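You operate a simulated robot arm through the tools that you are given. There is no shell and no other tool. Be economical: measure what you need, move in short steps, check, and stop when the job is done.

You are at the controls of a simulated two-armed robot. One attempt, no reset.

Task
Wipe up the spill on the worktop with the pink cloth and put it back.

The check looks at the end state, three seconds after you hand in, the way a careful person would. Anything else that was tipped, shoved, dropped, spilled or broken makes it a failure. Flat cloth is picked up by pressing the open fingertips on it (5 to 10 N) and closing them slowly along it; thin cloth reads only 2 to 8 mm in the jaws.

Robot
Two 7-joint arms with two-finger parallel grippers on one trunk, on a base that drives. Base frame: it is fixed to the floor where the robot stands at the start and does not move with it; the origin is under the middle of the robot, x ahead of it, y to its left, z up. Units: mm, rad, N and s.
The left shoulder is at the start at [70, 177, 1145], the right one opposite. Payload 3.43 kg a hand.
Tool frame (each hand has its own): the origin (TCP) lies between the finger pads and is the grasp point; the fingertips stand 30 mm ahead of it; z points along the fingers, y is the line along which they close. The gripper opens to 94 mm. The fingers are 28 mm wide and 10 mm thick; the gripper's body (50 by 96 mm) begins 55 mm behind the TCP.
Orientation is that of the tool frame in the base frame, as a unit quaternion [x, y, z, w]. With the fingers straight down and closing along the base's y, the tool's x points along the base's -x, its y along +y and its z along -z.

Tools
- The arms move only by the tool step_arm. It takes "left_commands", "right_commands" or both (then of equal length, played together; a hand with none holds still); each is a list of rows, each an object (a shift or turn left out is 0, a gripper value left out holds the last) with "travel": the shift along the base's x, y, z in units of 25 mm (1.0 is 25 mm), a list of three; "angular": the turn, a rotation vector about the base's x, y, z in units of 8 degrees (1.0 is 8 degrees), a list of three; "hand": the gripper command, from -1 (shut) to 1 (fully open), values between in proportion. In form: [{"travel": [dx, dy, dz], "angular": [ax, ay, az], "hand": hand}, ...]. A call has 1 to 20 rows; each row shifts and turns the commanded pose from where the row before left it. A call with a number of a shift or a turn outside -1 to 1 is refused whole. Rows are played at 5 a second. More than 50 mm and 0.15 rad between two rows, or a gripper value outside its range, and nothing of the call is played. A pose out of reach is approached as far as the arm can. The call stops where the force on the tool passes 40 N (or 10 N more than at its start, if that is more) or the arm is blocked; 0.2 s more then pass. Each finger travels about 153 mm/s and halts on what it meets, pressing with about 26 N; the grip force reading is that of the motor and also rises with nothing between the fingers. The clock runs only during rows and for 0.2 s after the last one: add rows that do not move to give the fingers time. It gives the time, the measured TCP pose, the force on the tool (base axes), the opening and the grip force at its end, in the units of the frame above (readings bear some noise), with the torque about the TCP (base axes, N m) and any sound that the robot's microphone picked up, and new pictures: "show" is both (left out), scene, wrist or none (wrist: the cameras of the hands that moved).
- Cameras (640 x 400 px; columns grow to the right, rows downward): "scene" is now at [127.8, -38.1, 1458.3]; the picture's right is [-0.45, -0.89, -0.00], its down [-0.55, 0.27, -0.79] and it looks along [0.71, -0.36, -0.61] (base axes); focal length 277 px, centre (320, 200). "left" rides on the left gripper at [76, -14, -102] in its tool frame; the picture's right is [0.18, 0.98, 0.00], its down [-0.75, 0.14, -0.64] and it looks along [-0.63, 0.12, 0.77] (tool axes); focal length 243 px, centre (320, 200). "right" rides on the right gripper at [76, 14, -102] in its tool frame; the picture's right is [-0.18, 0.98, 0.00], its down [-0.75, -0.14, -0.64] and it looks along [-0.63, -0.12, 0.77] (tool axes); focal length 243 px, centre (320, 200). There is no depth. A picture from a camera that has moved, and an enlarged one, comes with that camera's place and axes in the base frame and with its lens.
- lift_body(by): slides the trunk up (or, below 0, down) by that many mm; the arms and the scene camera ride with it, the base frame stays. It gives what a move gives, with no picture.
- steer(legs): drives the robot by 1 to 6 legs, each [ahead, turn to the left] in mm and rad, along the robot's own axes; the way and the turn of a leg run together, so that a leg with both is an arc; at most 1500 mm and 3.142 rad a leg. The arms and the cameras ride along, it lands a little off, and it stops where it bumps. It gives what a move gives, and a new picture of the scene camera.
- turn_head(pan, tilt): turns the head with the scene camera to pan (to the left, within 1.501 rad either way) and tilt (down, from -0.506 to 1.204), counted from straight ahead of the robot. It gives what a move gives, and a new picture of the scene camera.
- zoom(camera, box): a new picture of the part [left, top, right, bottom] of that camera's present view, enlarged. No time passes.
- job_done(): hands the job in; it is judged then, once.

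Work in short steps. Places have to be worked out from the pictures, the camera data and where the tool is seen: move nearer, look again, correct. Check each grasp and each placing, and mend what went wrong. You have 120 turns and 260 pictures in all, those below and enlarged ones among them. Open the grippers and draw the arms clear of the work before you hand the job in, unless the task says otherwise; then end with one line.

The tools are called after "Request:" as a command line: name --argument value ..., lists and objects as JSON in quotes. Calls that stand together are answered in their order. step_arm: Moves the arms, as the interface text tells. Its arguments: {"type":"object","properties":{"left_commands":{"type":"array","items":{"type":"object","properties":{"travel":{"type":"array","items":{"type":"number"}},"angular":{"type":"array","items":{"type":"number"}},"hand":{"type":"number"}}}},"right_commands":{"type":"array","items":{"type":"object","properties":{"travel":{"type":"array","items":{"type":"number"}},"angular":{"type":"array","items":{"type":"number"}},"hand":{"type":"number"}}}},"show":{"type":"string","enum":["both","scene","wrist","none"]}},"required":[]} The other tools are called the same way: lift_body (by) slides the trunk up or down; steer (legs) drives the base; turn_head (pan, tilt) turns the head that bears the scene camera; zoom (camera, box) takes an enlarged picture of a part of a camera's view; job_done () hands the job in.

At the start:

```text
t: 0.0
left_tcp_pos: [420.6, -50.2, 1230.1]
left_orientation: [0.0, 1.0, -0.001, 0.0]
left_ft_force: [0.3, 0.9, 0.9]
left_ft_torque: [-0.05, -0.01, 0.0]
left_finger_gap: 94.0
left_gripper_force: 0.0
right_tcp_pos: [352.2, -437.1, 1099.9]
right_orientation: [0.001, 1.0, 0.0, -0.001]
right_ft_force: [0.5, -0.2, 0.4]
right_ft_torque: [-0.01, 0.03, -0.01]
right_finger_gap: 93.8
right_gripper_force: 0.0
trunk travel left (down, up): [-725.0, 115.0]
robot x, y, heading: [-1.5, -0.7, -0.001]
head pan, tilt: [-0.466, 0.658]
```

scene: 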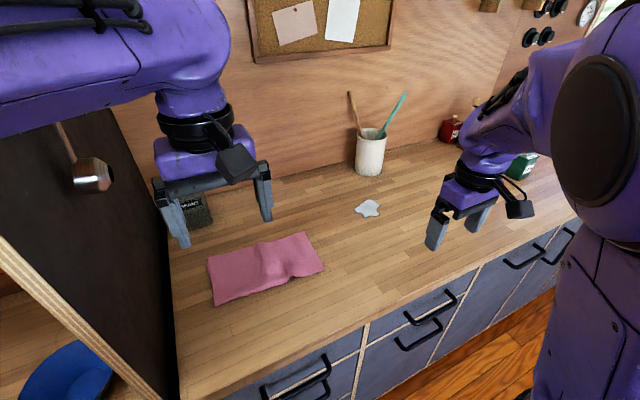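
right: 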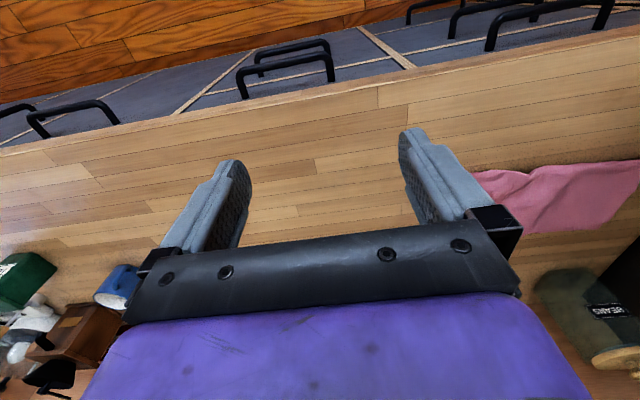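
left: 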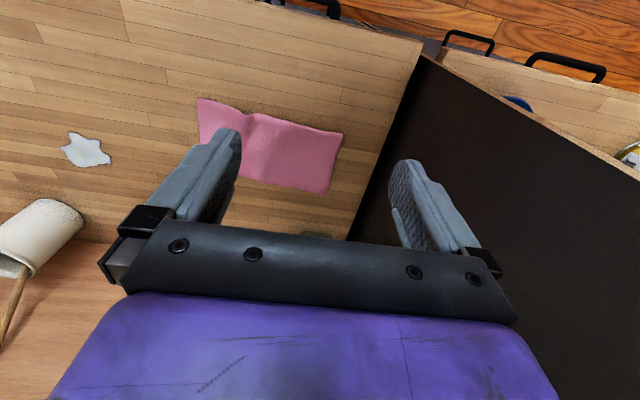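

The cloth's centre is near (640,-130) and the spill near (717,-522), which is out of reach from here. I'll look around to the right before I drive.

Request:
turn_head --pan -1.1 --tilt 0.6

Request:
turn_head --pan -1.5 --tilt 0.8

Request:
turn_head --pan 0.0 --tilt 0.9

```text
t: 1.0
left_tcp_pos: [420.4, -49.6, 1230.2]
left_orientation: [0.0, 1.0, 0.0, 0.0]
left_ft_force: [-0.4, 0.6, 0.4]
left_ft_torque: [-0.02, -0.02, 0.0]
left_finger_gap: 94.3
left_gripper_force: 0.1
right_tcp_pos: [353.8, -436.2, 1100.5]
right_orientation: [0.001, 1.0, 0.0, 0.0]
right_ft_force: [-0.1, -0.9, 0.0]
right_ft_torque: [0.01, 0.01, 0.0]
right_finger_gap: 93.9
right_gripper_force: 0.0
trunk travel left (down, up): [-725.0, 115.0]
robot x, y, heading: [-0.5, 1.4, -0.001]
head pan, tilt: [-1.1, 0.6]
camera scene: at [90.7, -77.9, 1463.3], right [-0.89, -0.45, 0.0], down [-0.26, 0.5, -0.82], along [0.38, -0.73, -0.57], focal length 277 px, centre (320, 200)
```

scene: 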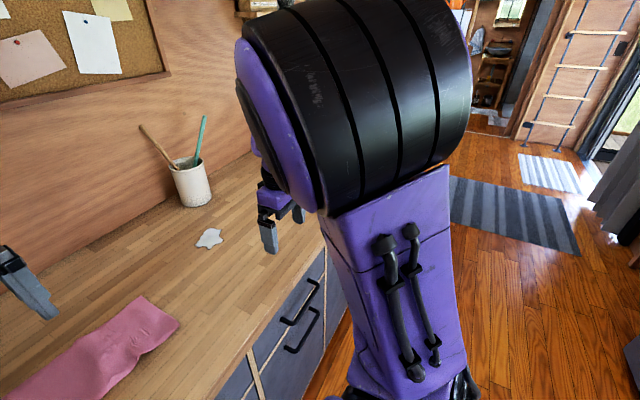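

```text
t: 1.9
left_tcp_pos: [421.2, -50.4, 1230.6]
left_orientation: [0.0, 1.0, 0.0, 0.0]
left_ft_force: [-0.2, 0.3, -0.2]
left_ft_torque: [0.02, -0.02, 0.01]
left_finger_gap: 93.8
left_gripper_force: 0.0
right_tcp_pos: [352.7, -436.7, 1099.4]
right_orientation: [0.001, 1.0, 0.0, 0.0]
right_ft_force: [0.6, 0.2, 0.4]
right_ft_torque: [0.0, 0.01, -0.02]
right_finger_gap: 93.9
right_gripper_force: 0.0
trunk travel left (down, up): [-725.0, 115.0]
robot x, y, heading: [2.9, -1.8, -0.003]
head pan, tilt: [-1.499, 0.799]
camera scene: at [56.3, -79.7, 1446.5], right [-1.0, -0.07, 0.0], down [-0.05, 0.71, -0.7], along [0.05, -0.7, -0.72], focal length 277 px, centre (320, 200)
```

scene: 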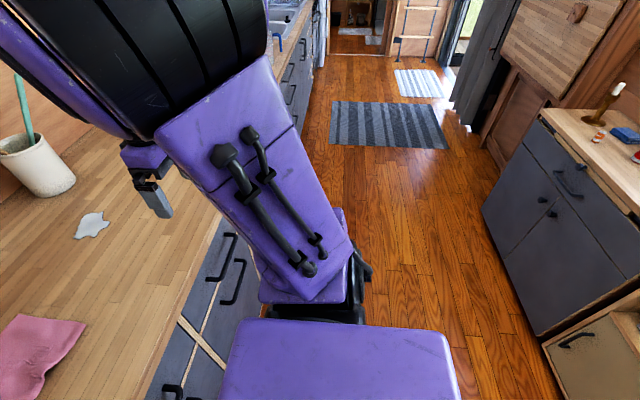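

```text
t: 3.5
left_tcp_pos: [420.7, -50.2, 1229.7]
left_orientation: [0.0, 1.0, 0.0, 0.0]
left_ft_force: [-0.4, 1.0, -0.2]
left_ft_torque: [0.01, 0.01, 0.05]
left_finger_gap: 94.0
left_gripper_force: 0.0
right_tcp_pos: [353.3, -437.7, 1100.4]
right_orientation: [0.001, 1.0, 0.001, -0.001]
right_ft_force: [-0.5, 0.0, -0.4]
right_ft_torque: [0.01, 0.0, -0.01]
right_finger_gap: 94.0
right_gripper_force: 0.1
trunk travel left (down, up): [-725.0, 115.0]
robot x, y, heading: [-1.0, 2.3, 0.003]
head pan, tilt: [0.0, 0.901]
camera scene: at [126.0, 0.7, 1438.5], right [0.0, -1.0, 0.0], down [-0.78, 0.0, -0.62], along [0.62, 0.0, -0.78], focal length 277 px, centre (320, 200)
```

scene: 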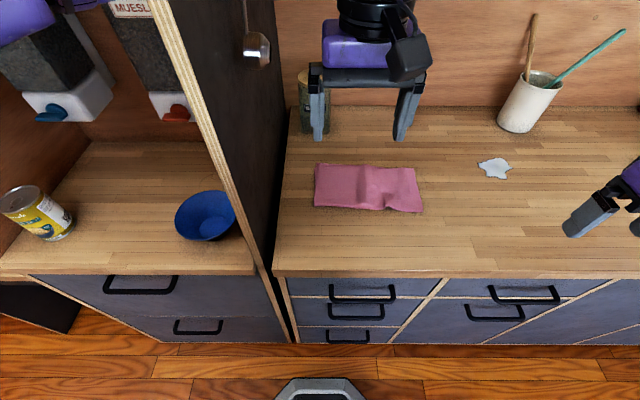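

The floor is clear. I'll back off, sidestep about 430 mm to the right and come up to the worktop again, stopping slightly closer.

Request:
steer --legs '[[-250, 0], [0, -1.571], [430, 0], [0, 1.571], [230, 0]]'

```text
t: 16.5
left_tcp_pos: [395.9, -486.5, 1230.5]
left_orientation: [0.006, 1.0, 0.0, 0.002]
left_ft_force: [-0.7, -1.2, -0.5]
left_ft_torque: [0.03, 0.01, -0.01]
left_finger_gap: 94.0
left_gripper_force: 0.0
right_tcp_pos: [323.8, -873.4, 1100.1]
right_orientation: [0.006, 1.0, -0.001, 0.001]
right_ft_force: [0.9, -0.7, 0.1]
right_ft_torque: [-0.02, 0.01, 0.03]
right_finger_gap: 93.9
right_gripper_force: 0.1
trunk travel left (down, up): [-725.0, 115.0]
robot x, y, heading: [-24.6, -427.5, -0.009]
head pan, tilt: [0.0, 0.901]
camera scene: at [101.5, -431.6, 1438.6], right [-0.01, -1.0, 0.0], down [-0.78, 0.01, -0.62], along [0.62, -0.01, -0.78], focal length 277 px, centre (320, 200)
```

scene: 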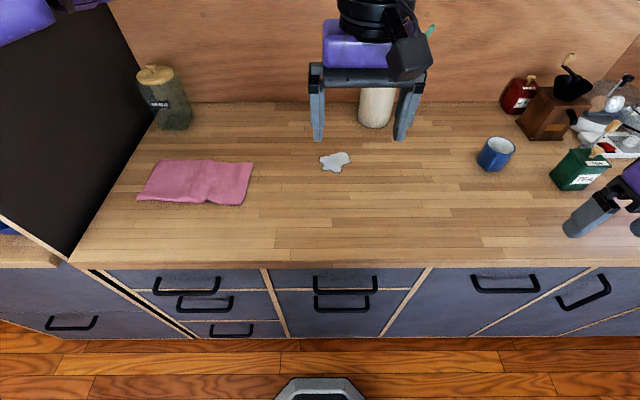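

The robot now stands at (-25,-427). I'll use the right hand, since both places are in its reach, and park the left hand back and out of the way, then drive a little closer.

Request:
step_arm --left_commands '[{"travel": [-0.5, 1, 0.3]}, {"travel": [-0.5, 1, 0.3]}, {"travel": [-0.5, 1, 0.3]}, {"travel": [-0.5, 1, 0]}, {"travel": [-0.5, 1, 0]}, {"travel": [-0.5, 1, 0]}, {"travel": [-0.5, 1, 0]}, {"travel": [-0.5, 1, 0]}, {"travel": [-0.5, 1, 0]}, {"travel": [-0.5, 1, 0]}, {}]' --show "none"

Request:
steer --legs '[[95, 0]]'

```text
t: 18.9
left_tcp_pos: [271.2, -236.4, 1252.7]
left_orientation: [0.006, 1.0, 0.001, 0.0]
left_ft_force: [-0.2, -0.1, 0.2]
left_ft_torque: [-0.03, 0.01, -0.01]
left_finger_gap: 94.0
left_gripper_force: 0.1
right_tcp_pos: [325.1, -873.7, 1098.8]
right_orientation: [0.006, 1.0, -0.001, 0.0]
right_ft_force: [0.8, -0.3, 0.5]
right_ft_torque: [0.02, 0.01, 0.02]
right_finger_gap: 94.3
right_gripper_force: 0.0
trunk travel left (down, up): [-725.0, 115.0]
robot x, y, heading: [-25.2, -435.0, -0.012]
head pan, tilt: [0.0, 0.901]
```

```text
t: 20.1
left_tcp_pos: [366.3, -235.4, 1253.8]
left_orientation: [0.006, 1.0, 0.0, 0.001]
left_ft_force: [-0.3, -0.5, 0.1]
left_ft_torque: [0.04, 0.02, 0.02]
left_finger_gap: 93.9
left_gripper_force: 0.0
right_tcp_pos: [417.9, -873.5, 1098.8]
right_orientation: [0.006, 1.0, 0.001, 0.001]
right_ft_force: [-0.1, -0.6, 0.3]
right_ft_torque: [0.0, -0.02, 0.02]
right_finger_gap: 93.8
right_gripper_force: 0.0
trunk travel left (down, up): [-725.0, 115.0]
robot x, y, heading: [73.3, -430.6, -0.012]
head pan, tilt: [0.0, 0.901]
camera scene: at [196.2, -432.7, 1438.6], right [-0.01, -1.0, 0.0], down [-0.78, 0.01, -0.62], along [0.62, -0.01, -0.78], focal length 277 px, centre (320, 200)
```

scene: 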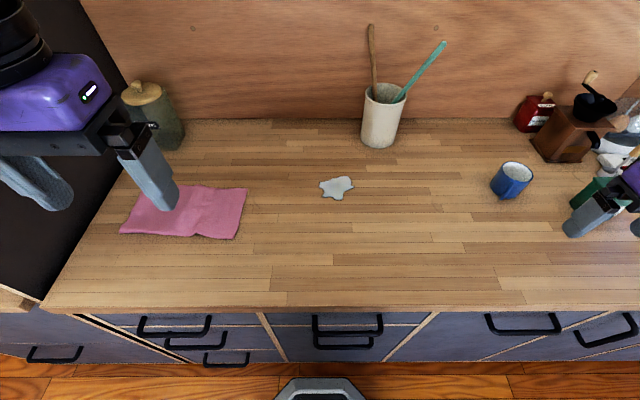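

The current view puts the cloth's right edge at about y=-230 (x 555–711) and the spill at about (708,-488), roughly 95 mm across. I'll bring the right hand over, still high, and pull the left hand back a little more.

Request:
step_arm --right_commands '[{"travel": [0.4, 1, 0]}, {"travel": [0.4, 1, 0]}, {"travel": [0.4, 1, 0]}, {"travel": [0.4, 1, 0]}, {"travel": [0.4, 1, 0]}, {"travel": [0.4, 1, 0]}, {"travel": [0.4, 1, 0]}, {"travel": [0.4, 1, 0]}, {"travel": [0.4, 1, 0]}, {"travel": [0.4, 1, 0]}, {"travel": [0.4, 1, 0]}, {"travel": [0.4, 1, 0]}, {"travel": [0.4, 1, 0]}, {"travel": [0.4, 1, 0]}, {"travel": [0.4, 1, 0]}, {"travel": [0.4, 1, 0]}, {"travel": [0.4, 1, 0]}, {"travel": [0.4, 1, 0]}, {"travel": [0.4, 1, 0]}, {"travel": [0.4, 1, 0]}]' --left_commands '[{"travel": [-0.5, 0.4, 0]}, {"travel": [-0.5, 0.4, 0]}, {"travel": [-0.5, 0.4, 0]}, {"travel": [-0.5, 0.4, 0]}, {"travel": [-0.5, 0.4, 0]}, {}, {}, {}, {}, {}, {}, {}, {}, {}, {}, {}, {}, {}, {}, {}]' --show "both"

```text
t: 24.5
left_tcp_pos: [301.8, -187.3, 1252.3]
left_orientation: [0.007, 1.0, 0.0, 0.002]
left_ft_force: [-0.1, -0.6, 0.7]
left_ft_torque: [0.0, -0.02, -0.01]
left_finger_gap: 94.1
left_gripper_force: 0.0
right_tcp_pos: [643.3, -401.1, 1109.2]
right_orientation: [0.03, 0.999, 0.024, -0.001]
right_ft_force: [-0.4, -0.8, -0.1]
right_ft_torque: [0.0, 0.0, 0.0]
right_finger_gap: 93.9
right_gripper_force: 0.0
right hand out of reach, approached as far as the arm can: row 5, 6, 8
trunk travel left (down, up): [-725.0, 115.0]
robot x, y, heading: [72.9, -431.4, -0.009]
head pan, tilt: [0.0, 0.901]
stopped in row 20 (right hand): the arm was blocked; the commanded pose is now the measured one
camera scene: at [196.2, -432.5, 1438.6], right [-0.01, -1.0, 0.0], down [-0.78, 0.01, -0.62], along [0.62, -0.01, -0.78], focal length 277 px, centre (320, 200)
camera right: at [567.8, -386.8, 1211.9], right [0.24, 0.97, 0.05], down [0.74, -0.22, 0.63], along [0.62, -0.12, -0.77], focal length 243 px, centre (320, 200)
camera left: at [226.9, -199.6, 1354.4], right [-0.17, 0.98, 0.0], down [0.75, 0.13, 0.64], along [0.63, 0.11, -0.77], focal length 243 px, centre (320, 200)
```

scene: 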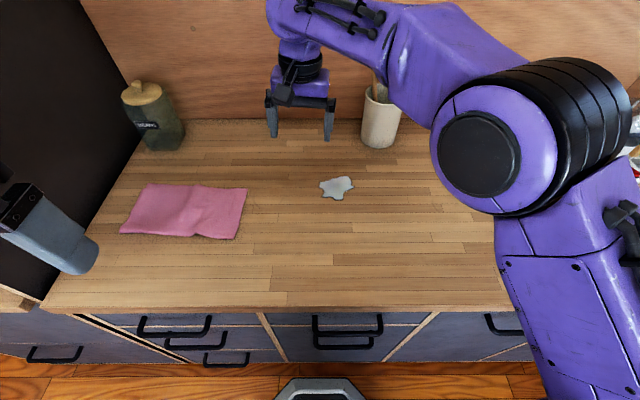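
right: 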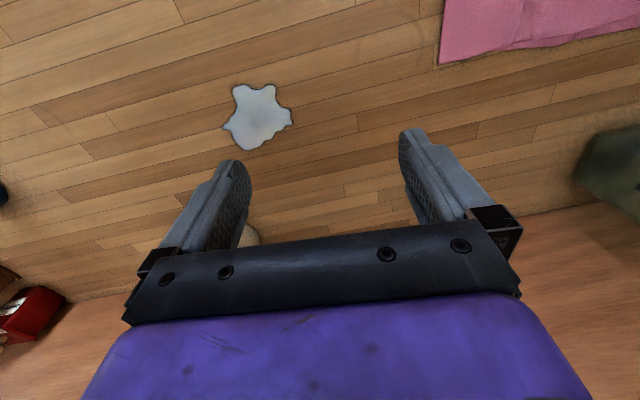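
left: 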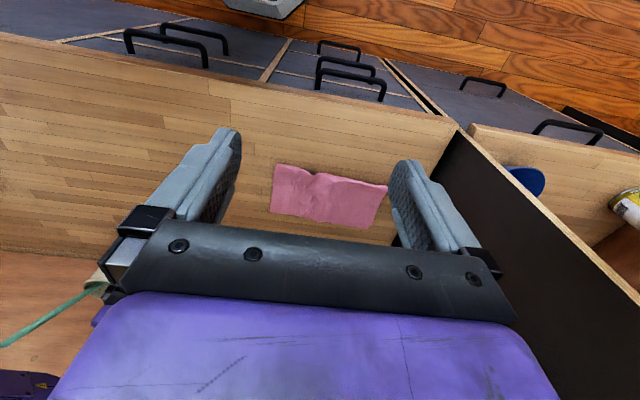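

The arm reported being blocked at (643,-401,1109) with no tool force. Before moving on I'll check that it isn't touching the brush mug.

Request:
zoom --camera "scene" --box '[240, 0, 480, 150]'

Request:
turn_head --pan -0.5 --tilt 0.3

```text
2.67 times, centred on (360, 75) of scene
camera zoom: at [196.2, -432.5, 1438.6], right [-0.01, -1.0, 0.0], down [-0.78, 0.01, -0.62], along [0.62, -0.01, -0.78], focal length 739 px, centre (213, 533)
```

zoom: 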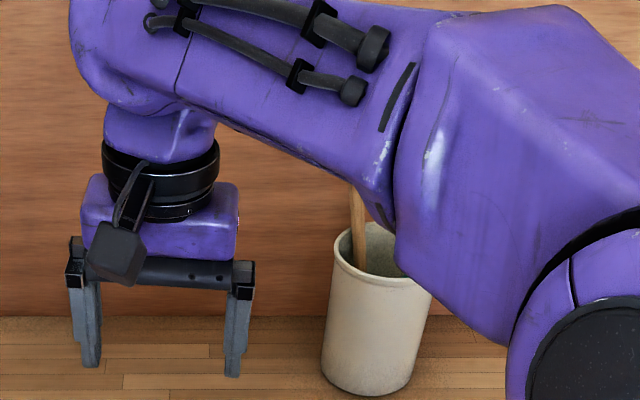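

```text
t: 25.5
left_tcp_pos: [304.4, -186.6, 1252.6]
left_orientation: [0.006, 1.0, 0.0, 0.0]
left_ft_force: [-0.6, -0.6, 0.6]
left_ft_torque: [0.02, 0.02, -0.04]
left_finger_gap: 94.2
left_gripper_force: 0.1
right_tcp_pos: [645.2, -401.7, 1108.3]
right_orientation: [0.031, 0.999, 0.025, -0.001]
right_ft_force: [-0.7, 0.0, 0.4]
right_ft_torque: [0.03, -0.01, 0.02]
right_finger_gap: 94.2
right_gripper_force: 0.0
trunk travel left (down, up): [-725.0, 115.0]
robot x, y, heading: [72.1, -434.9, -0.013]
head pan, tilt: [-0.499, 0.3]
camera scene: at [203.1, -476.7, 1490.7], right [-0.49, -0.87, 0.0], down [-0.26, 0.14, -0.96], along [0.83, -0.47, -0.3], focal length 277 px, centre (320, 200)
```

scene: 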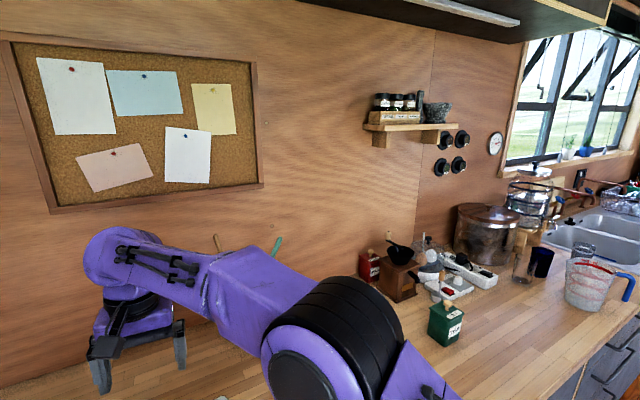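

The brushes stand untouched, so the block is the arm's own joint limit on the cross-body reach. I'll send the right hand back the way it came and use the left hand, after pivoting the base a little to the right.

Request:
step_arm --right_commands '[{"travel": [-0.4, -1, 0]}, {"travel": [-0.4, -1, 0]}, {"travel": [-0.4, -1, 0]}, {"travel": [-0.4, -1, 0]}, {"travel": [-0.4, -1, 0]}, {"travel": [-0.4, -1, 0]}, {"travel": [-0.4, -1, 0]}, {"travel": [-0.4, -1, 0]}, {"travel": [-0.4, -1, 0]}, {"travel": [-0.4, -1, 0]}, {"travel": [-0.4, -1, 0]}, {"travel": [-0.4, -1, 0]}, {"travel": [-0.4, -1, 0]}, {"travel": [-0.4, -1, 0]}, {"travel": [-0.4, -1, 0]}, {"travel": [-0.4, -1, 0]}, {"travel": [-0.4, -1, 0]}, {"travel": [-0.4, -1, 0]}, {}]' --show "none"

Request:
turn_head --pan 0.2 --tilt 0.85

```text
t: 29.5
left_tcp_pos: [304.1, -185.7, 1251.1]
left_orientation: [0.007, 1.0, 0.0, 0.0]
left_ft_force: [0.2, 0.2, -0.5]
left_ft_torque: [0.0, -0.02, -0.02]
left_finger_gap: 94.1
left_gripper_force: 0.0
right_tcp_pos: [462.3, -848.1, 1107.5]
right_orientation: [0.028, 0.999, 0.023, 0.0]
right_ft_force: [-0.5, 0.3, -0.4]
right_ft_torque: [0.04, 0.01, 0.0]
right_finger_gap: 94.0
right_gripper_force: 0.0
trunk travel left (down, up): [-725.0, 115.0]
robot x, y, heading: [73.7, -432.4, -0.012]
head pan, tilt: [-0.499, 0.3]
```

```text
t: 30.5
left_tcp_pos: [303.9, -187.5, 1251.0]
left_orientation: [0.006, 1.0, 0.001, 0.0]
left_ft_force: [-0.2, 0.7, -0.1]
left_ft_torque: [-0.05, 0.01, 0.0]
left_finger_gap: 93.8
left_gripper_force: 0.0
right_tcp_pos: [462.7, -849.5, 1108.0]
right_orientation: [0.028, 0.999, 0.023, 0.001]
right_ft_force: [0.3, -0.4, 0.2]
right_ft_torque: [0.01, 0.0, 0.01]
right_finger_gap: 93.9
right_gripper_force: 0.1
trunk travel left (down, up): [-725.0, 115.0]
robot x, y, heading: [70.2, -432.1, -0.011]
head pan, tilt: [0.201, 0.85]
camera scene: at [198.5, -417.2, 1442.5], right [0.19, -0.98, 0.0], down [-0.74, -0.14, -0.66], along [0.65, 0.12, -0.75], focal length 277 px, centre (320, 200)
```

scene: 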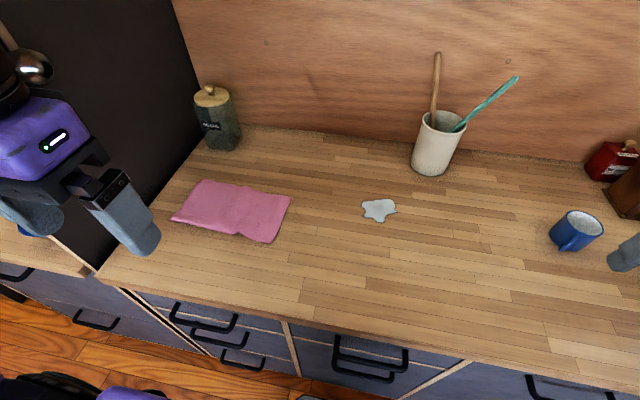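

The mug and brushes are undisturbed. Pivoting the base to the right now.

Request:
steer --legs '[[-20, 0], [0, -0.25]]'

```text
t: 32.2
left_tcp_pos: [336.9, -250.9, 1251.0]
left_orientation: [0.129, 0.992, 0.0, 0.001]
left_ft_force: [0.2, 0.9, 0.4]
left_ft_torque: [0.01, -0.04, 0.0]
left_finger_gap: 93.9
left_gripper_force: 0.1
right_tcp_pos: [329.0, -931.3, 1107.0]
right_orientation: [0.151, 0.988, 0.022, 0.003]
right_ft_force: [-1.0, 0.2, -0.4]
right_ft_torque: [-0.04, 0.0, -0.01]
right_finger_gap: 94.0
right_gripper_force: 0.1
trunk travel left (down, up): [-725.0, 115.0]
robot x, y, heading: [50.8, -433.9, -0.261]
head pan, tilt: [0.201, 0.85]
camera scene: at [177.4, -448.2, 1442.5], right [-0.06, -1.0, 0.0], down [-0.75, 0.04, -0.66], along [0.66, -0.04, -0.75], focal length 277 px, centre (320, 200)
```

scene: 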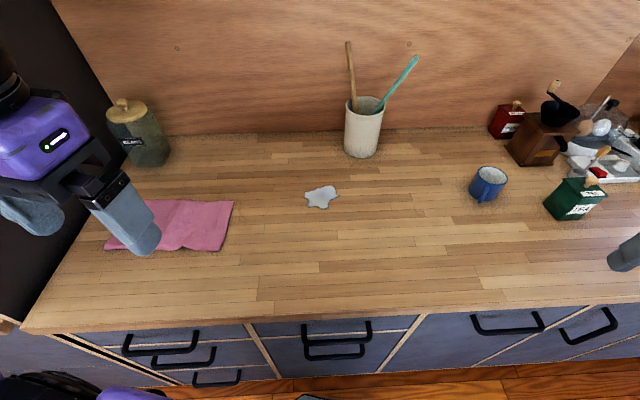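

The positions are confirmed: cloth right edge at y≈-235 with x 545–707, spill at (711,-484). The left hand now goes above the right end of the cloth, jaws opened to about 60 mm.

Request:
step_arm --left_commands '[{"travel": [0.826, 0.16, -0.6], "angular": [0, 0, 0.13], "hand": 0.28}, {"travel": [0.826, 0.16, -0.85], "angular": [0, 0, 0.13]}, {"travel": [0.826, 0.16, -0.85], "angular": [0, 0, 0.13]}, {"travel": [0.826, 0.16, -0.85], "angular": [0, 0, 0.13]}, {"travel": [0.826, 0.16, -0.85], "angular": [0, 0, 0.13]}, {"travel": [0.826, 0.16, -0.85], "angular": [0, 0, 0.13]}, {"travel": [0.826, 0.16, -0.85], "angular": [0, 0, 0.13]}, {"travel": [0.826, 0.16, -0.85], "angular": [0, 0, 0.13]}, {"travel": [0.826, 0.16, -0.85], "angular": [0, 0, 0.13]}, {"travel": [0.826, 0.16, -0.85], "angular": [0, 0, 0.13]}, {"travel": [0.826, 0.16, -0.85], "angular": [0, 0, 0.13]}, {"travel": [0.826, 0.16, -0.85], "angular": [0, 0, 0.13]}, {"travel": [0.826, 0.16, -0.85], "angular": [0, 0, 0.13]}, {"travel": [0.826, 0.16, -0.85], "angular": [0, 0, 0.13]}, {}]'

```text
t: 35.4
left_tcp_pos: [624.7, -195.0, 961.8]
left_orientation: [0.003, 1.0, 0.0, 0.001]
left_ft_force: [-1.1, -0.5, 0.5]
left_ft_torque: [0.02, -0.01, 0.01]
left_finger_gap: 60.1
left_gripper_force: 0.0
right_tcp_pos: [329.2, -932.4, 1108.3]
right_orientation: [0.151, 0.988, 0.022, 0.004]
right_ft_force: [-1.0, 0.0, 0.2]
right_ft_torque: [-0.02, 0.0, 0.0]
right_finger_gap: 94.3
right_gripper_force: 0.1
trunk travel left (down, up): [-725.0, 115.0]
robot x, y, heading: [51.5, -431.1, -0.263]
head pan, tilt: [0.201, 0.85]
camera scene: at [177.1, -448.1, 1442.5], right [-0.06, -1.0, 0.0], down [-0.75, 0.04, -0.66], along [0.66, -0.04, -0.75], focal length 277 px, centre (320, 200)
camera left: at [548.9, -207.7, 1064.1], right [-0.18, 0.98, 0.0], down [0.75, 0.14, 0.64], along [0.63, 0.11, -0.77], focal length 243 px, centre (320, 200)
```

scene: 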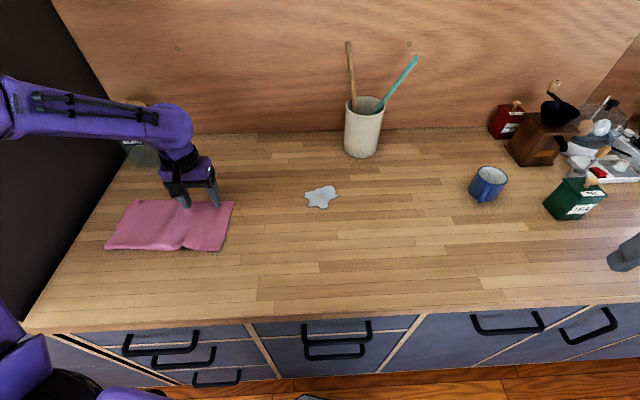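
left: 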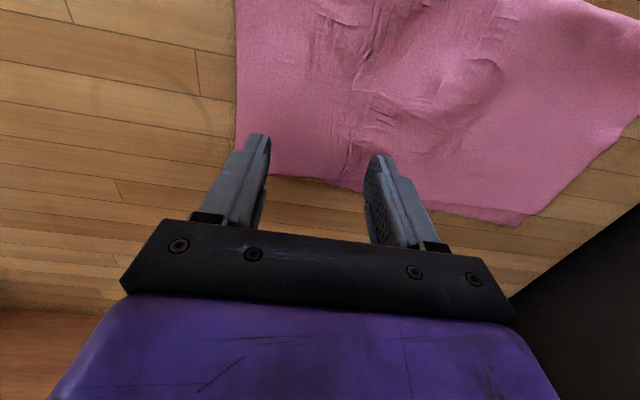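

The views from the two base positions and the wrist camera only agree if the surface is at about z≈897, not 853. That puts the spill near (668,-480) and the cloth's right edge at y≈-250 with x 516–665. I'll shift over and lower gently.

Request:
step_arm --left_commands '[{"travel": [-0.7, -0.3, 0]}, {"travel": [-0.7, -0.3, 0]}, {"travel": [0, 0, -0.4]}, {"travel": [0, 0, -0.4]}, {}]'

```text
t: 36.6
left_tcp_pos: [589.6, -211.5, 941.4]
left_orientation: [0.003, 1.0, -0.001, 0.001]
left_ft_force: [0.1, 0.2, -0.2]
left_ft_torque: [-0.02, 0.0, 0.03]
left_finger_gap: 60.1
left_gripper_force: 0.1
right_tcp_pos: [327.9, -930.6, 1108.1]
right_orientation: [0.151, 0.988, 0.022, 0.003]
right_ft_force: [-0.3, -0.1, 0.1]
right_ft_torque: [0.04, -0.03, 0.0]
right_finger_gap: 94.0
right_gripper_force: 0.0
trunk travel left (down, up): [-725.0, 115.0]
robot x, y, heading: [54.7, -430.3, -0.259]
head pan, tilt: [0.201, 0.85]
camera scene: at [177.6, -448.5, 1442.5], right [-0.06, -1.0, 0.0], down [-0.75, 0.04, -0.66], along [0.66, -0.04, -0.75], focal length 277 px, centre (320, 200)
camera left: at [513.6, -223.6, 1044.2], right [-0.18, 0.98, 0.0], down [0.75, 0.14, 0.64], along [0.63, 0.11, -0.77], focal length 243 px, centre (320, 200)
```

scene: 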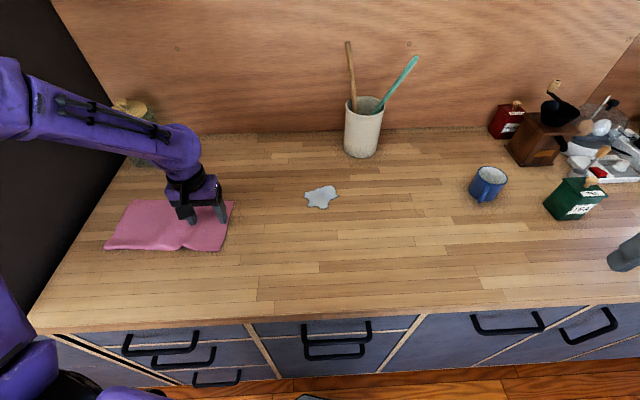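
left: 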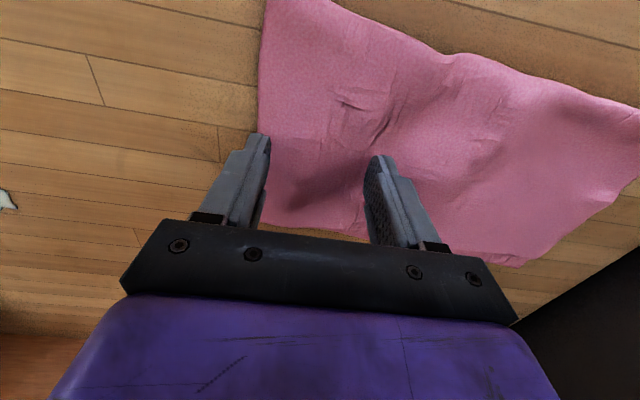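

The right finger would land close to the edge, so I'll shift 12 mm inward and lower in 3 mm steps until I feel contact.

Request:
step_arm --left_commands '[{"travel": [0, 0.5, 0]}, {"travel": [0, 0, -0.12]}, {"travel": [0, 0, -0.12]}, {"travel": [0, 0, -0.12]}, {}]' --show "none"

Request:
step_arm --left_commands '[{"travel": [0, 0, -0.12]}, {"travel": [0, 0, -0.12]}, {"travel": [0, 0, -0.12]}, {}]' --show "none"

```text
t: 37.8
left_tcp_pos: [590.2, -197.9, 931.7]
left_orientation: [0.002, 1.0, 0.0, 0.001]
left_ft_force: [-0.5, -0.2, 2.0]
left_ft_torque: [-0.05, 0.03, -0.01]
left_finger_gap: 60.1
left_gripper_force: 0.1
right_tcp_pos: [328.9, -932.6, 1108.1]
right_orientation: [0.152, 0.988, 0.022, 0.003]
right_ft_force: [0.4, 0.3, -0.4]
right_ft_torque: [0.02, -0.01, -0.02]
right_finger_gap: 93.9
right_gripper_force: 0.1
trunk travel left (down, up): [-725.0, 115.0]
robot x, y, heading: [49.4, -431.2, -0.264]
head pan, tilt: [0.201, 0.85]
```

```text
t: 38.5
left_tcp_pos: [591.7, -198.5, 931.7]
left_orientation: [0.003, 1.0, -0.001, 0.008]
left_ft_force: [-5.4, 0.2, 24.8]
left_ft_torque: [-0.62, 0.36, -0.15]
left_finger_gap: 59.8
left_gripper_force: 0.1
right_tcp_pos: [325.0, -932.8, 1108.6]
right_orientation: [0.151, 0.988, 0.024, 0.004]
right_ft_force: [-1.3, -0.4, -0.1]
right_ft_torque: [0.03, -0.01, 0.02]
right_finger_gap: 93.8
right_gripper_force: 0.1
trunk travel left (down, up): [-725.0, 115.0]
robot x, y, heading: [51.1, -430.2, -0.258]
head pan, tilt: [0.201, 0.85]
stopped in row 3 (left hand): the force on the tool passed its limit (the readings are from after the stop); the commanded pose is now the measured one
```

Contact is at TCP z≈931.5, so the surface is near 901. I'll ease the force off to between 5 and 10 N.

Request:
step_arm --left_commands '[{"travel": [0, 0, 0]}, {}]' --show "none"

```text
t: 39.1
left_tcp_pos: [591.3, -198.0, 932.5]
left_orientation: [0.004, 1.0, 0.0, 0.008]
left_ft_force: [1.1, 2.5, 32.7]
left_ft_torque: [-0.79, 0.2, -0.07]
left_finger_gap: 59.7
left_gripper_force: 0.1
right_tcp_pos: [324.0, -933.7, 1109.3]
right_orientation: [0.151, 0.988, 0.023, 0.004]
right_ft_force: [-0.4, -0.5, 0.6]
right_ft_torque: [-0.02, 0.0, 0.0]
right_finger_gap: 94.0
right_gripper_force: 0.2
trunk travel left (down, up): [-725.0, 115.0]
robot x, y, heading: [50.6, -433.5, -0.256]
head pan, tilt: [0.201, 0.85]
```

Request:
step_arm --left_commands '[{"travel": [0, 0, 0.1]}, {}]' --show "none"

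```text
t: 39.7
left_tcp_pos: [590.6, -199.0, 932.1]
left_orientation: [0.003, 1.0, 0.0, 0.006]
left_ft_force: [2.1, 0.5, 21.4]
left_ft_torque: [-0.61, 0.06, 0.01]
left_finger_gap: 59.8
left_gripper_force: 0.0
right_tcp_pos: [327.1, -932.9, 1107.1]
right_orientation: [0.151, 0.988, 0.023, 0.005]
right_ft_force: [0.4, 0.4, -0.3]
right_ft_torque: [0.0, -0.04, 0.03]
right_finger_gap: 93.8
right_gripper_force: 0.1
trunk travel left (down, up): [-725.0, 115.0]
robot x, y, heading: [54.1, -436.3, -0.255]
head pan, tilt: [0.201, 0.85]
```

The stiffness is about 4.5 N/mm. I'll ease off another 2.7 mm and then close slowly.

Request:
step_arm --left_commands '[{"travel": [0, 0, 0.11]}, {}, {}]' --show "none"

Request:
step_arm --left_commands '[{"hand": 0.2}, {"hand": 0.1}, {"hand": 0.0}, {"hand": -0.1}, {"hand": -0.2}, {"hand": -0.3}, {"hand": -0.4}, {"hand": -0.5}, {"hand": -0.6}, {"hand": -0.7}, {"hand": -0.8}, {"hand": -0.9}, {"hand": -1}, {}, {}]'

```text
t: 40.5
left_tcp_pos: [593.9, -197.3, 931.8]
left_orientation: [0.003, 1.0, 0.0, 0.005]
left_ft_force: [-0.2, 0.0, 0.4]
left_ft_torque: [0.0, 0.0, -0.02]
left_finger_gap: 60.6
left_gripper_force: 0.0
right_tcp_pos: [329.4, -932.9, 1107.2]
right_orientation: [0.152, 0.988, 0.023, 0.004]
right_ft_force: [-0.8, 0.3, -0.3]
right_ft_torque: [-0.01, -0.02, 0.02]
right_finger_gap: 93.9
right_gripper_force: 0.0
trunk travel left (down, up): [-725.0, 115.0]
robot x, y, heading: [54.9, -432.0, -0.257]
head pan, tilt: [0.201, 0.85]
```

```text
t: 43.7
left_tcp_pos: [593.1, -197.3, 934.6]
left_orientation: [0.004, 1.0, 0.0, 0.006]
left_ft_force: [-0.2, 0.7, 0.2]
left_ft_torque: [0.02, 0.0, -0.01]
left_finger_gap: 0.0
left_gripper_force: 26.0
right_tcp_pos: [328.7, -931.8, 1107.4]
right_orientation: [0.152, 0.988, 0.023, 0.004]
right_ft_force: [0.3, 0.5, 0.0]
right_ft_torque: [0.0, -0.02, 0.04]
right_finger_gap: 93.7
right_gripper_force: 0.0
trunk travel left (down, up): [-725.0, 115.0]
robot x, y, heading: [51.9, -431.2, -0.256]
head pan, tilt: [0.201, 0.85]
camera scene: at [178.0, -448.5, 1442.4], right [-0.06, -1.0, 0.0], down [-0.75, 0.04, -0.66], along [0.66, -0.04, -0.75], focal length 277 px, centre (320, 200)
camera left: at [516.4, -211.0, 1035.4], right [-0.18, 0.98, 0.0], down [0.75, 0.14, 0.65], along [0.64, 0.11, -0.76], focal length 243 px, centre (320, 200)
```

scene: 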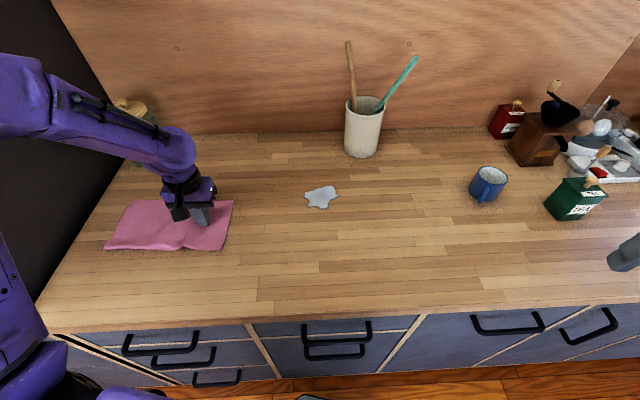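
left: 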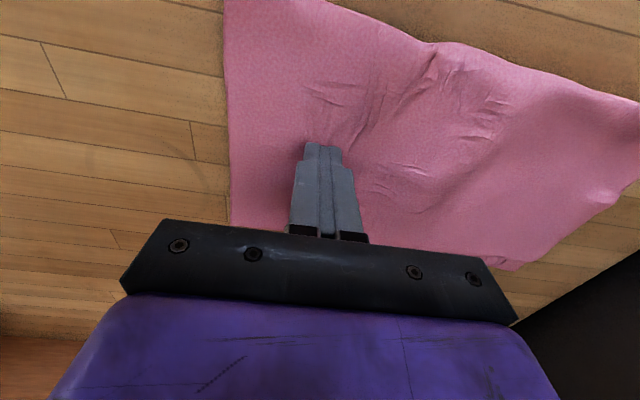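

The force was gone, so the jaws shut on nothing. I'll reopen and press again more carefully.

Request:
step_arm --left_commands '[{"travel": [0, 0, 0.2]}, {"hand": 0.28}, {}, {"travel": [0, 0, -0.2]}, {"travel": [0, 0, -0.06]}, {}]' --show "none"

Request:
step_arm --left_commands '[{"travel": [0, 0, -0.06]}, {}]' --show "none"

Request:
step_arm --left_commands '[{"travel": [0, 0, -0.05]}, {}]' --show "none"

```text
t: 45.1
left_tcp_pos: [592.2, -197.4, 931.3]
left_orientation: [0.003, 1.0, 0.0, 0.005]
left_ft_force: [1.1, 0.3, 2.7]
left_ft_torque: [-0.09, 0.02, -0.01]
left_finger_gap: 59.9
left_gripper_force: 0.2
right_tcp_pos: [329.0, -933.8, 1107.9]
right_orientation: [0.151, 0.988, 0.023, 0.003]
right_ft_force: [0.4, 0.0, 0.2]
right_ft_torque: [0.01, 0.03, -0.03]
right_finger_gap: 94.1
right_gripper_force: 0.0
trunk travel left (down, up): [-725.0, 115.0]
robot x, y, heading: [49.9, -431.9, -0.257]
head pan, tilt: [0.201, 0.85]
```

```text
t: 45.7
left_tcp_pos: [593.6, -196.5, 930.9]
left_orientation: [0.002, 1.0, 0.001, 0.006]
left_ft_force: [2.7, 1.9, 12.8]
left_ft_torque: [-0.26, -0.01, 0.02]
left_finger_gap: 59.7
left_gripper_force: 0.0
right_tcp_pos: [327.6, -931.5, 1108.2]
right_orientation: [0.151, 0.988, 0.023, 0.004]
right_ft_force: [-0.2, -1.3, 0.3]
right_ft_torque: [0.03, 0.0, -0.02]
right_finger_gap: 93.7
right_gripper_force: 0.1
trunk travel left (down, up): [-725.0, 115.0]
robot x, y, heading: [52.5, -429.8, -0.261]
head pan, tilt: [0.201, 0.85]
```

```text
t: 46.3
left_tcp_pos: [592.0, -198.0, 933.6]
left_orientation: [0.002, 1.0, 0.001, 0.007]
left_ft_force: [5.5, 3.8, 26.8]
left_ft_torque: [-0.53, 0.0, 0.09]
left_finger_gap: 59.3
left_gripper_force: 0.0
right_tcp_pos: [326.4, -932.6, 1108.0]
right_orientation: [0.151, 0.988, 0.023, 0.004]
right_ft_force: [0.2, -0.3, -0.6]
right_ft_torque: [-0.03, 0.02, 0.0]
right_finger_gap: 93.7
right_gripper_force: 0.1
trunk travel left (down, up): [-725.0, 115.0]
robot x, y, heading: [48.7, -431.4, -0.26]
head pan, tilt: [0.201, 0.85]
```

Request:
step_arm --left_commands '[{"travel": [0, 0, 0.075]}, {}]' --show "none"

Request:
step_arm --left_commands '[{"hand": 0.24}, {"hand": 0.18}, {"hand": 0.12}, {"hand": 0.06}, {"hand": 0.0}]' --show "wrist"

```text
t: 46.9
left_tcp_pos: [590.6, -198.8, 932.0]
left_orientation: [0.002, 1.0, 0.0, 0.005]
left_ft_force: [3.8, 0.6, 16.5]
left_ft_torque: [-0.42, 0.0, 0.11]
left_finger_gap: 59.4
left_gripper_force: 0.1
right_tcp_pos: [327.0, -932.1, 1108.0]
right_orientation: [0.152, 0.988, 0.023, 0.003]
right_ft_force: [0.3, -0.1, -0.7]
right_ft_torque: [-0.01, 0.02, 0.02]
right_finger_gap: 94.1
right_gripper_force: 0.0
trunk travel left (down, up): [-725.0, 115.0]
robot x, y, heading: [51.2, -429.3, -0.262]
head pan, tilt: [0.201, 0.85]
```

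```text
t: 48.1
left_tcp_pos: [591.1, -197.5, 931.7]
left_orientation: [0.003, 1.0, 0.0, 0.005]
left_ft_force: [-0.2, 1.4, 11.0]
left_ft_torque: [-0.19, 0.08, 0.01]
left_finger_gap: 45.4
left_gripper_force: 0.1
right_tcp_pos: [327.9, -932.5, 1107.4]
right_orientation: [0.151, 0.988, 0.023, 0.003]
right_ft_force: [-0.3, 1.0, -0.5]
right_ft_torque: [0.03, -0.01, -0.03]
right_finger_gap: 94.1
right_gripper_force: 0.0
trunk travel left (down, up): [-725.0, 115.0]
robot x, y, heading: [50.4, -433.2, -0.261]
head pan, tilt: [0.201, 0.85]
camera left: at [514.8, -211.2, 1033.8], right [-0.18, 0.98, 0.0], down [0.75, 0.14, 0.65], along [0.64, 0.11, -0.76], focal length 243 px, centre (320, 200)
```

left: 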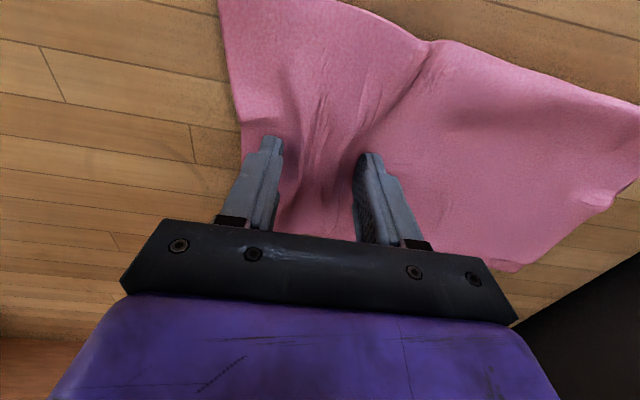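

The cloth is bunching between the fingers at 11 N. I'll keep closing slowly.

Request:
step_arm --left_commands '[{"hand": -0.06}, {"hand": -0.12}, {"hand": -0.18}, {"hand": -0.24}, {"hand": -0.3}]' --show "none"

Request:
step_arm --left_commands '[{"hand": -0.38}, {"hand": -0.46}, {"hand": -0.54}, {"hand": -0.62}, {"hand": -0.7}, {"hand": -0.8}, {"hand": -0.9}, {"hand": -1}, {}, {}]' --show "wrist"

```text
t: 49.3
left_tcp_pos: [592.0, -198.6, 932.6]
left_orientation: [0.003, 1.0, -0.001, 0.005]
left_ft_force: [0.1, 0.4, 9.0]
left_ft_torque: [-0.13, 0.06, -0.01]
left_finger_gap: 32.0
left_gripper_force: 0.0
right_tcp_pos: [328.3, -932.9, 1107.1]
right_orientation: [0.151, 0.988, 0.023, 0.004]
right_ft_force: [-0.2, -0.5, 0.1]
right_ft_torque: [0.03, -0.01, 0.01]
right_finger_gap: 94.1
right_gripper_force: 0.0
trunk travel left (down, up): [-725.0, 115.0]
robot x, y, heading: [53.4, -428.7, -0.257]
head pan, tilt: [0.201, 0.85]
```

```text
t: 51.5
left_tcp_pos: [592.5, -198.9, 932.5]
left_orientation: [0.003, 1.0, 0.0, 0.005]
left_ft_force: [-0.2, -1.9, 8.3]
left_ft_torque: [-0.14, 0.02, -0.01]
left_finger_gap: 4.9
left_gripper_force: 25.8
right_tcp_pos: [327.9, -932.6, 1107.5]
right_orientation: [0.152, 0.988, 0.023, 0.003]
right_ft_force: [0.5, 0.7, 0.4]
right_ft_torque: [0.0, 0.0, -0.04]
right_finger_gap: 93.9
right_gripper_force: 0.0
trunk travel left (down, up): [-725.0, 115.0]
robot x, y, heading: [49.3, -428.5, -0.26]
head pan, tilt: [0.201, 0.85]
camera left: at [515.4, -211.9, 1033.9], right [-0.18, 0.98, 0.0], down [0.75, 0.14, 0.65], along [0.64, 0.11, -0.76], focal length 243 px, centre (320, 200)
```

left: 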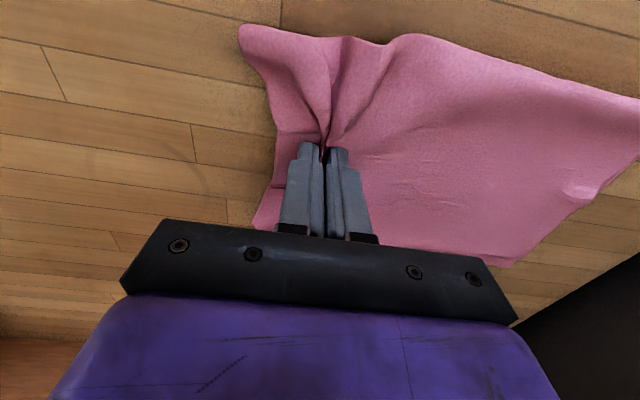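

I have it: 4.9 mm in the jaws at 26 N. I'll lift a few mm and drag the cloth towards the near side of the spill.

Request:
step_arm --left_commands '[{"travel": [0, 0, 0.3]}, {"travel": [0.3, -0.7, 0]}, {"travel": [0.3, -0.7, 0]}, {"travel": [0.3, -0.7, 0]}, {"travel": [0.3, -0.7, 0]}, {"travel": [0.3, -0.7, 0]}, {"travel": [0.3, -0.7, 0]}, {"travel": [0.3, -0.7, 0]}, {"travel": [0.3, -0.7, 0]}, {"travel": [0.3, -0.7, 0]}, {"travel": [0.3, -0.7, 0]}, {}]'

```text
t: 54.1
left_tcp_pos: [667.3, -373.1, 938.4]
left_orientation: [0.003, 1.0, -0.001, 0.005]
left_ft_force: [-0.1, -0.4, 0.5]
left_ft_torque: [0.01, 0.0, 0.0]
left_finger_gap: 5.0
left_gripper_force: 25.6
right_tcp_pos: [328.5, -932.1, 1108.5]
right_orientation: [0.151, 0.988, 0.022, 0.003]
right_ft_force: [0.9, 0.0, -0.3]
right_ft_torque: [0.01, 0.02, 0.01]
right_finger_gap: 94.3
right_gripper_force: 0.0
trunk travel left (down, up): [-725.0, 115.0]
robot x, y, heading: [50.6, -433.3, -0.257]
head pan, tilt: [0.201, 0.85]
camera scene: at [177.8, -448.1, 1442.4], right [-0.06, -1.0, 0.0], down [-0.75, 0.04, -0.66], along [0.66, -0.04, -0.75], focal length 277 px, centre (320, 200)
camera left: at [591.0, -386.0, 1040.9], right [-0.18, 0.98, 0.0], down [0.75, 0.14, 0.65], along [0.64, 0.11, -0.76], focal length 243 px, centre (320, 200)
```

scene: 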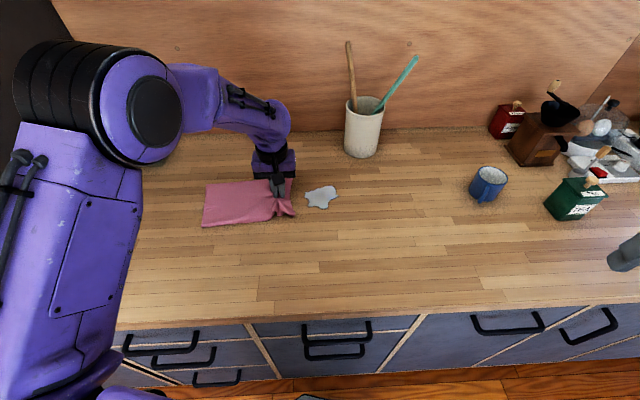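
left: 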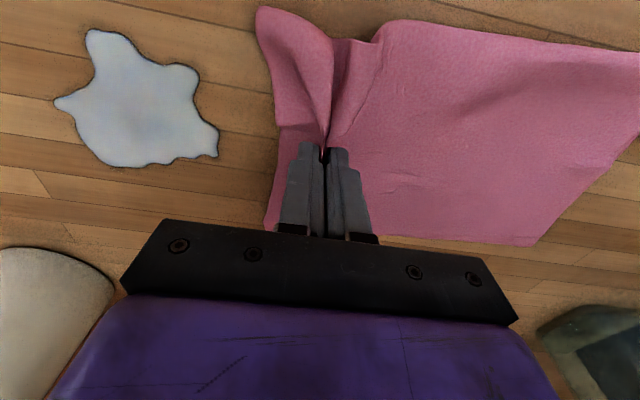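

The spill spans x 623–701 and y -435 to -527. I'll lower until I feel light contact just before it.

Request:
step_arm --left_commands '[{"travel": [0, -0.9, 0]}, {"travel": [0, 0, -0.2]}, {"travel": [0, 0, -0.1]}, {}]' --show "none"

```text
t: 55.1
left_tcp_pos: [666.9, -395.1, 932.2]
left_orientation: [0.002, 1.0, 0.0, 0.006]
left_ft_force: [0.9, -0.2, 4.8]
left_ft_torque: [-0.03, 0.01, 0.03]
left_finger_gap: 5.1
left_gripper_force: 25.8
right_tcp_pos: [329.0, -932.3, 1107.9]
right_orientation: [0.152, 0.988, 0.023, 0.003]
right_ft_force: [0.0, 0.5, -0.2]
right_ft_torque: [0.01, -0.02, 0.0]
right_finger_gap: 93.9
right_gripper_force: 0.1
trunk travel left (down, up): [-725.0, 115.0]
robot x, y, heading: [48.4, -431.5, -0.259]
head pan, tilt: [0.201, 0.85]
```

Contact is 4.8 N. I'll press about 0.7 mm more and stroke along -y across the spill's middle.

Request:
step_arm --left_commands '[{"travel": [0, -0.5, -0.03]}, {"travel": [0, -0.5, 0]}, {"travel": [0, -0.5, 0]}, {"travel": [0, -0.5, 0]}, {"travel": [0, -0.5, 0]}, {"travel": [0, -0.5, 0]}, {"travel": [0, -0.5, 0]}, {"travel": [0, -0.5, 0]}, {"travel": [0, -0.5, 0]}, {"travel": [0, -0.5, 0]}, {"travel": [0, -0.5, 0]}, {"travel": [0, -0.5, 0]}, {}]'

```text
t: 57.9
left_tcp_pos: [667.2, -544.0, 932.2]
left_orientation: [0.003, 1.0, -0.002, 0.006]
left_ft_force: [0.3, 6.1, 15.7]
left_ft_torque: [0.07, 0.07, 0.01]
left_finger_gap: 5.0
left_gripper_force: 26.2
right_tcp_pos: [327.2, -931.1, 1108.6]
right_orientation: [0.151, 0.988, 0.022, 0.004]
right_ft_force: [-0.7, -1.0, 0.3]
right_ft_torque: [0.02, 0.0, 0.02]
right_finger_gap: 94.1
right_gripper_force: 0.0
trunk travel left (down, up): [-725.0, 115.0]
robot x, y, heading: [49.3, -434.9, -0.255]
head pan, tilt: [0.201, 0.85]
camera scene: at [175.6, -446.5, 1442.7], right [-0.06, -1.0, 0.0], down [-0.75, 0.04, -0.66], along [0.66, -0.04, -0.75], focal length 277 px, centre (320, 200)
camera left: at [590.1, -557.4, 1033.7], right [-0.18, 0.98, -0.01], down [0.75, 0.14, 0.65], along [0.64, 0.11, -0.76], focal length 243 px, centre (320, 200)
```

scene: 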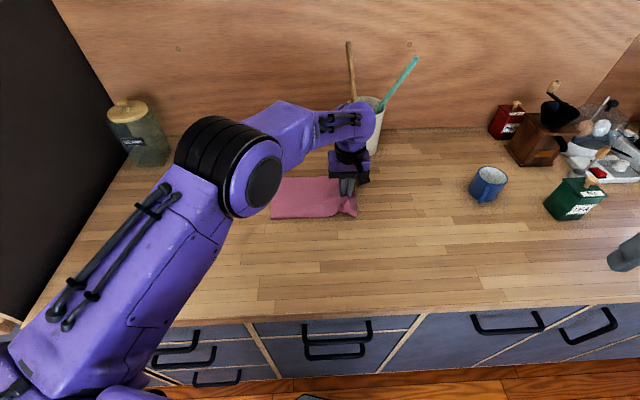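
left: 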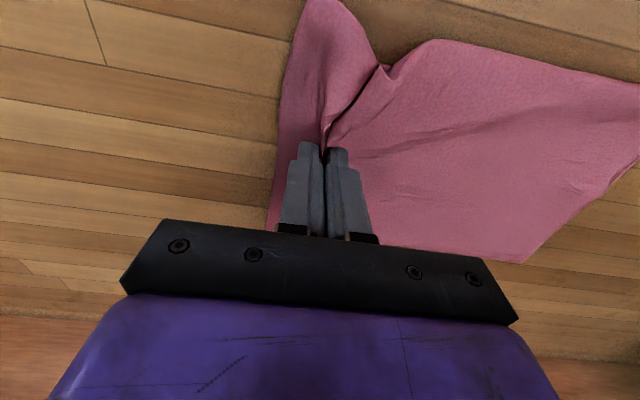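

The cloth trails cleanly over the spill. Next I'll stroke the far and near strips, with rubbing passes in both directions.

Request:
step_arm --left_commands '[{"travel": [0.5, 0, 0.02]}, {"travel": [0.5, 0, 0]}, {"travel": [0, 0.6, 0]}, {"travel": [0, 0.6, 0]}, {"travel": [0, 0.6, 0]}, {"travel": [0, 0.6, 0]}, {"travel": [0, 0.6, 0]}, {"travel": [0, 0.6, 0]}, {"travel": [0, 0.6, 0]}, {"travel": [0, 0.6, 0]}, {"travel": [0, -0.6, 0]}, {"travel": [0, -0.6, 0]}, {"travel": [0, -0.6, 0]}, {"travel": [0, -0.6, 0]}, {"travel": [0, -0.6, 0]}, {"travel": [0, -0.6, 0]}, {"travel": [0, -0.6, 0]}, {"travel": [0, -0.6, 0]}, {}]'

```text
t: 61.9
left_tcp_pos: [692.7, -544.1, 931.7]
left_orientation: [0.003, 1.0, -0.001, 0.006]
left_ft_force: [1.0, 2.6, 9.8]
left_ft_torque: [0.04, 0.05, -0.02]
left_finger_gap: 5.0
left_gripper_force: 25.4
right_tcp_pos: [327.5, -931.2, 1107.5]
right_orientation: [0.152, 0.988, 0.023, 0.003]
right_ft_force: [0.3, 0.3, 0.1]
right_ft_torque: [-0.02, 0.01, -0.02]
right_finger_gap: 94.1
right_gripper_force: 0.1
trunk travel left (down, up): [-725.0, 115.0]
robot x, y, heading: [53.7, -430.8, -0.263]
head pan, tilt: [0.201, 0.85]
camera scene: at [176.4, -447.0, 1442.6], right [-0.06, -1.0, 0.0], down [-0.75, 0.04, -0.66], along [0.66, -0.04, -0.75], focal length 277 px, centre (320, 200)
camera left: at [615.8, -557.6, 1033.8], right [-0.18, 0.98, 0.0], down [0.75, 0.14, 0.65], along [0.64, 0.11, -0.76], focal length 243 px, centre (320, 200)
```

scene: 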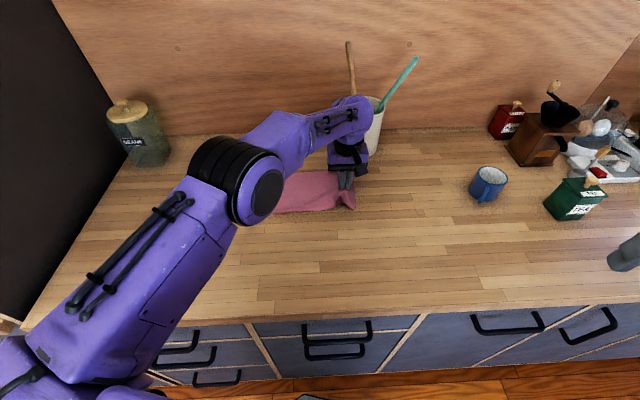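
left: 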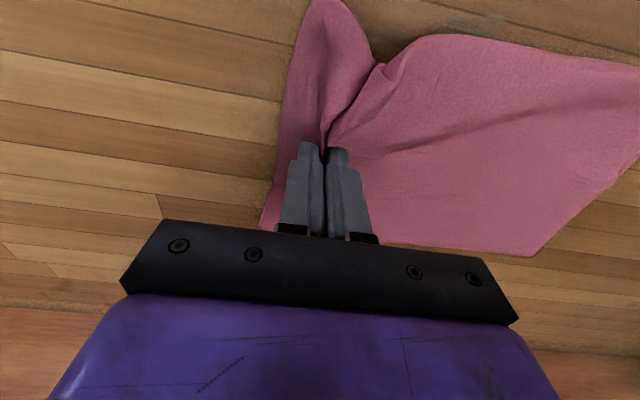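

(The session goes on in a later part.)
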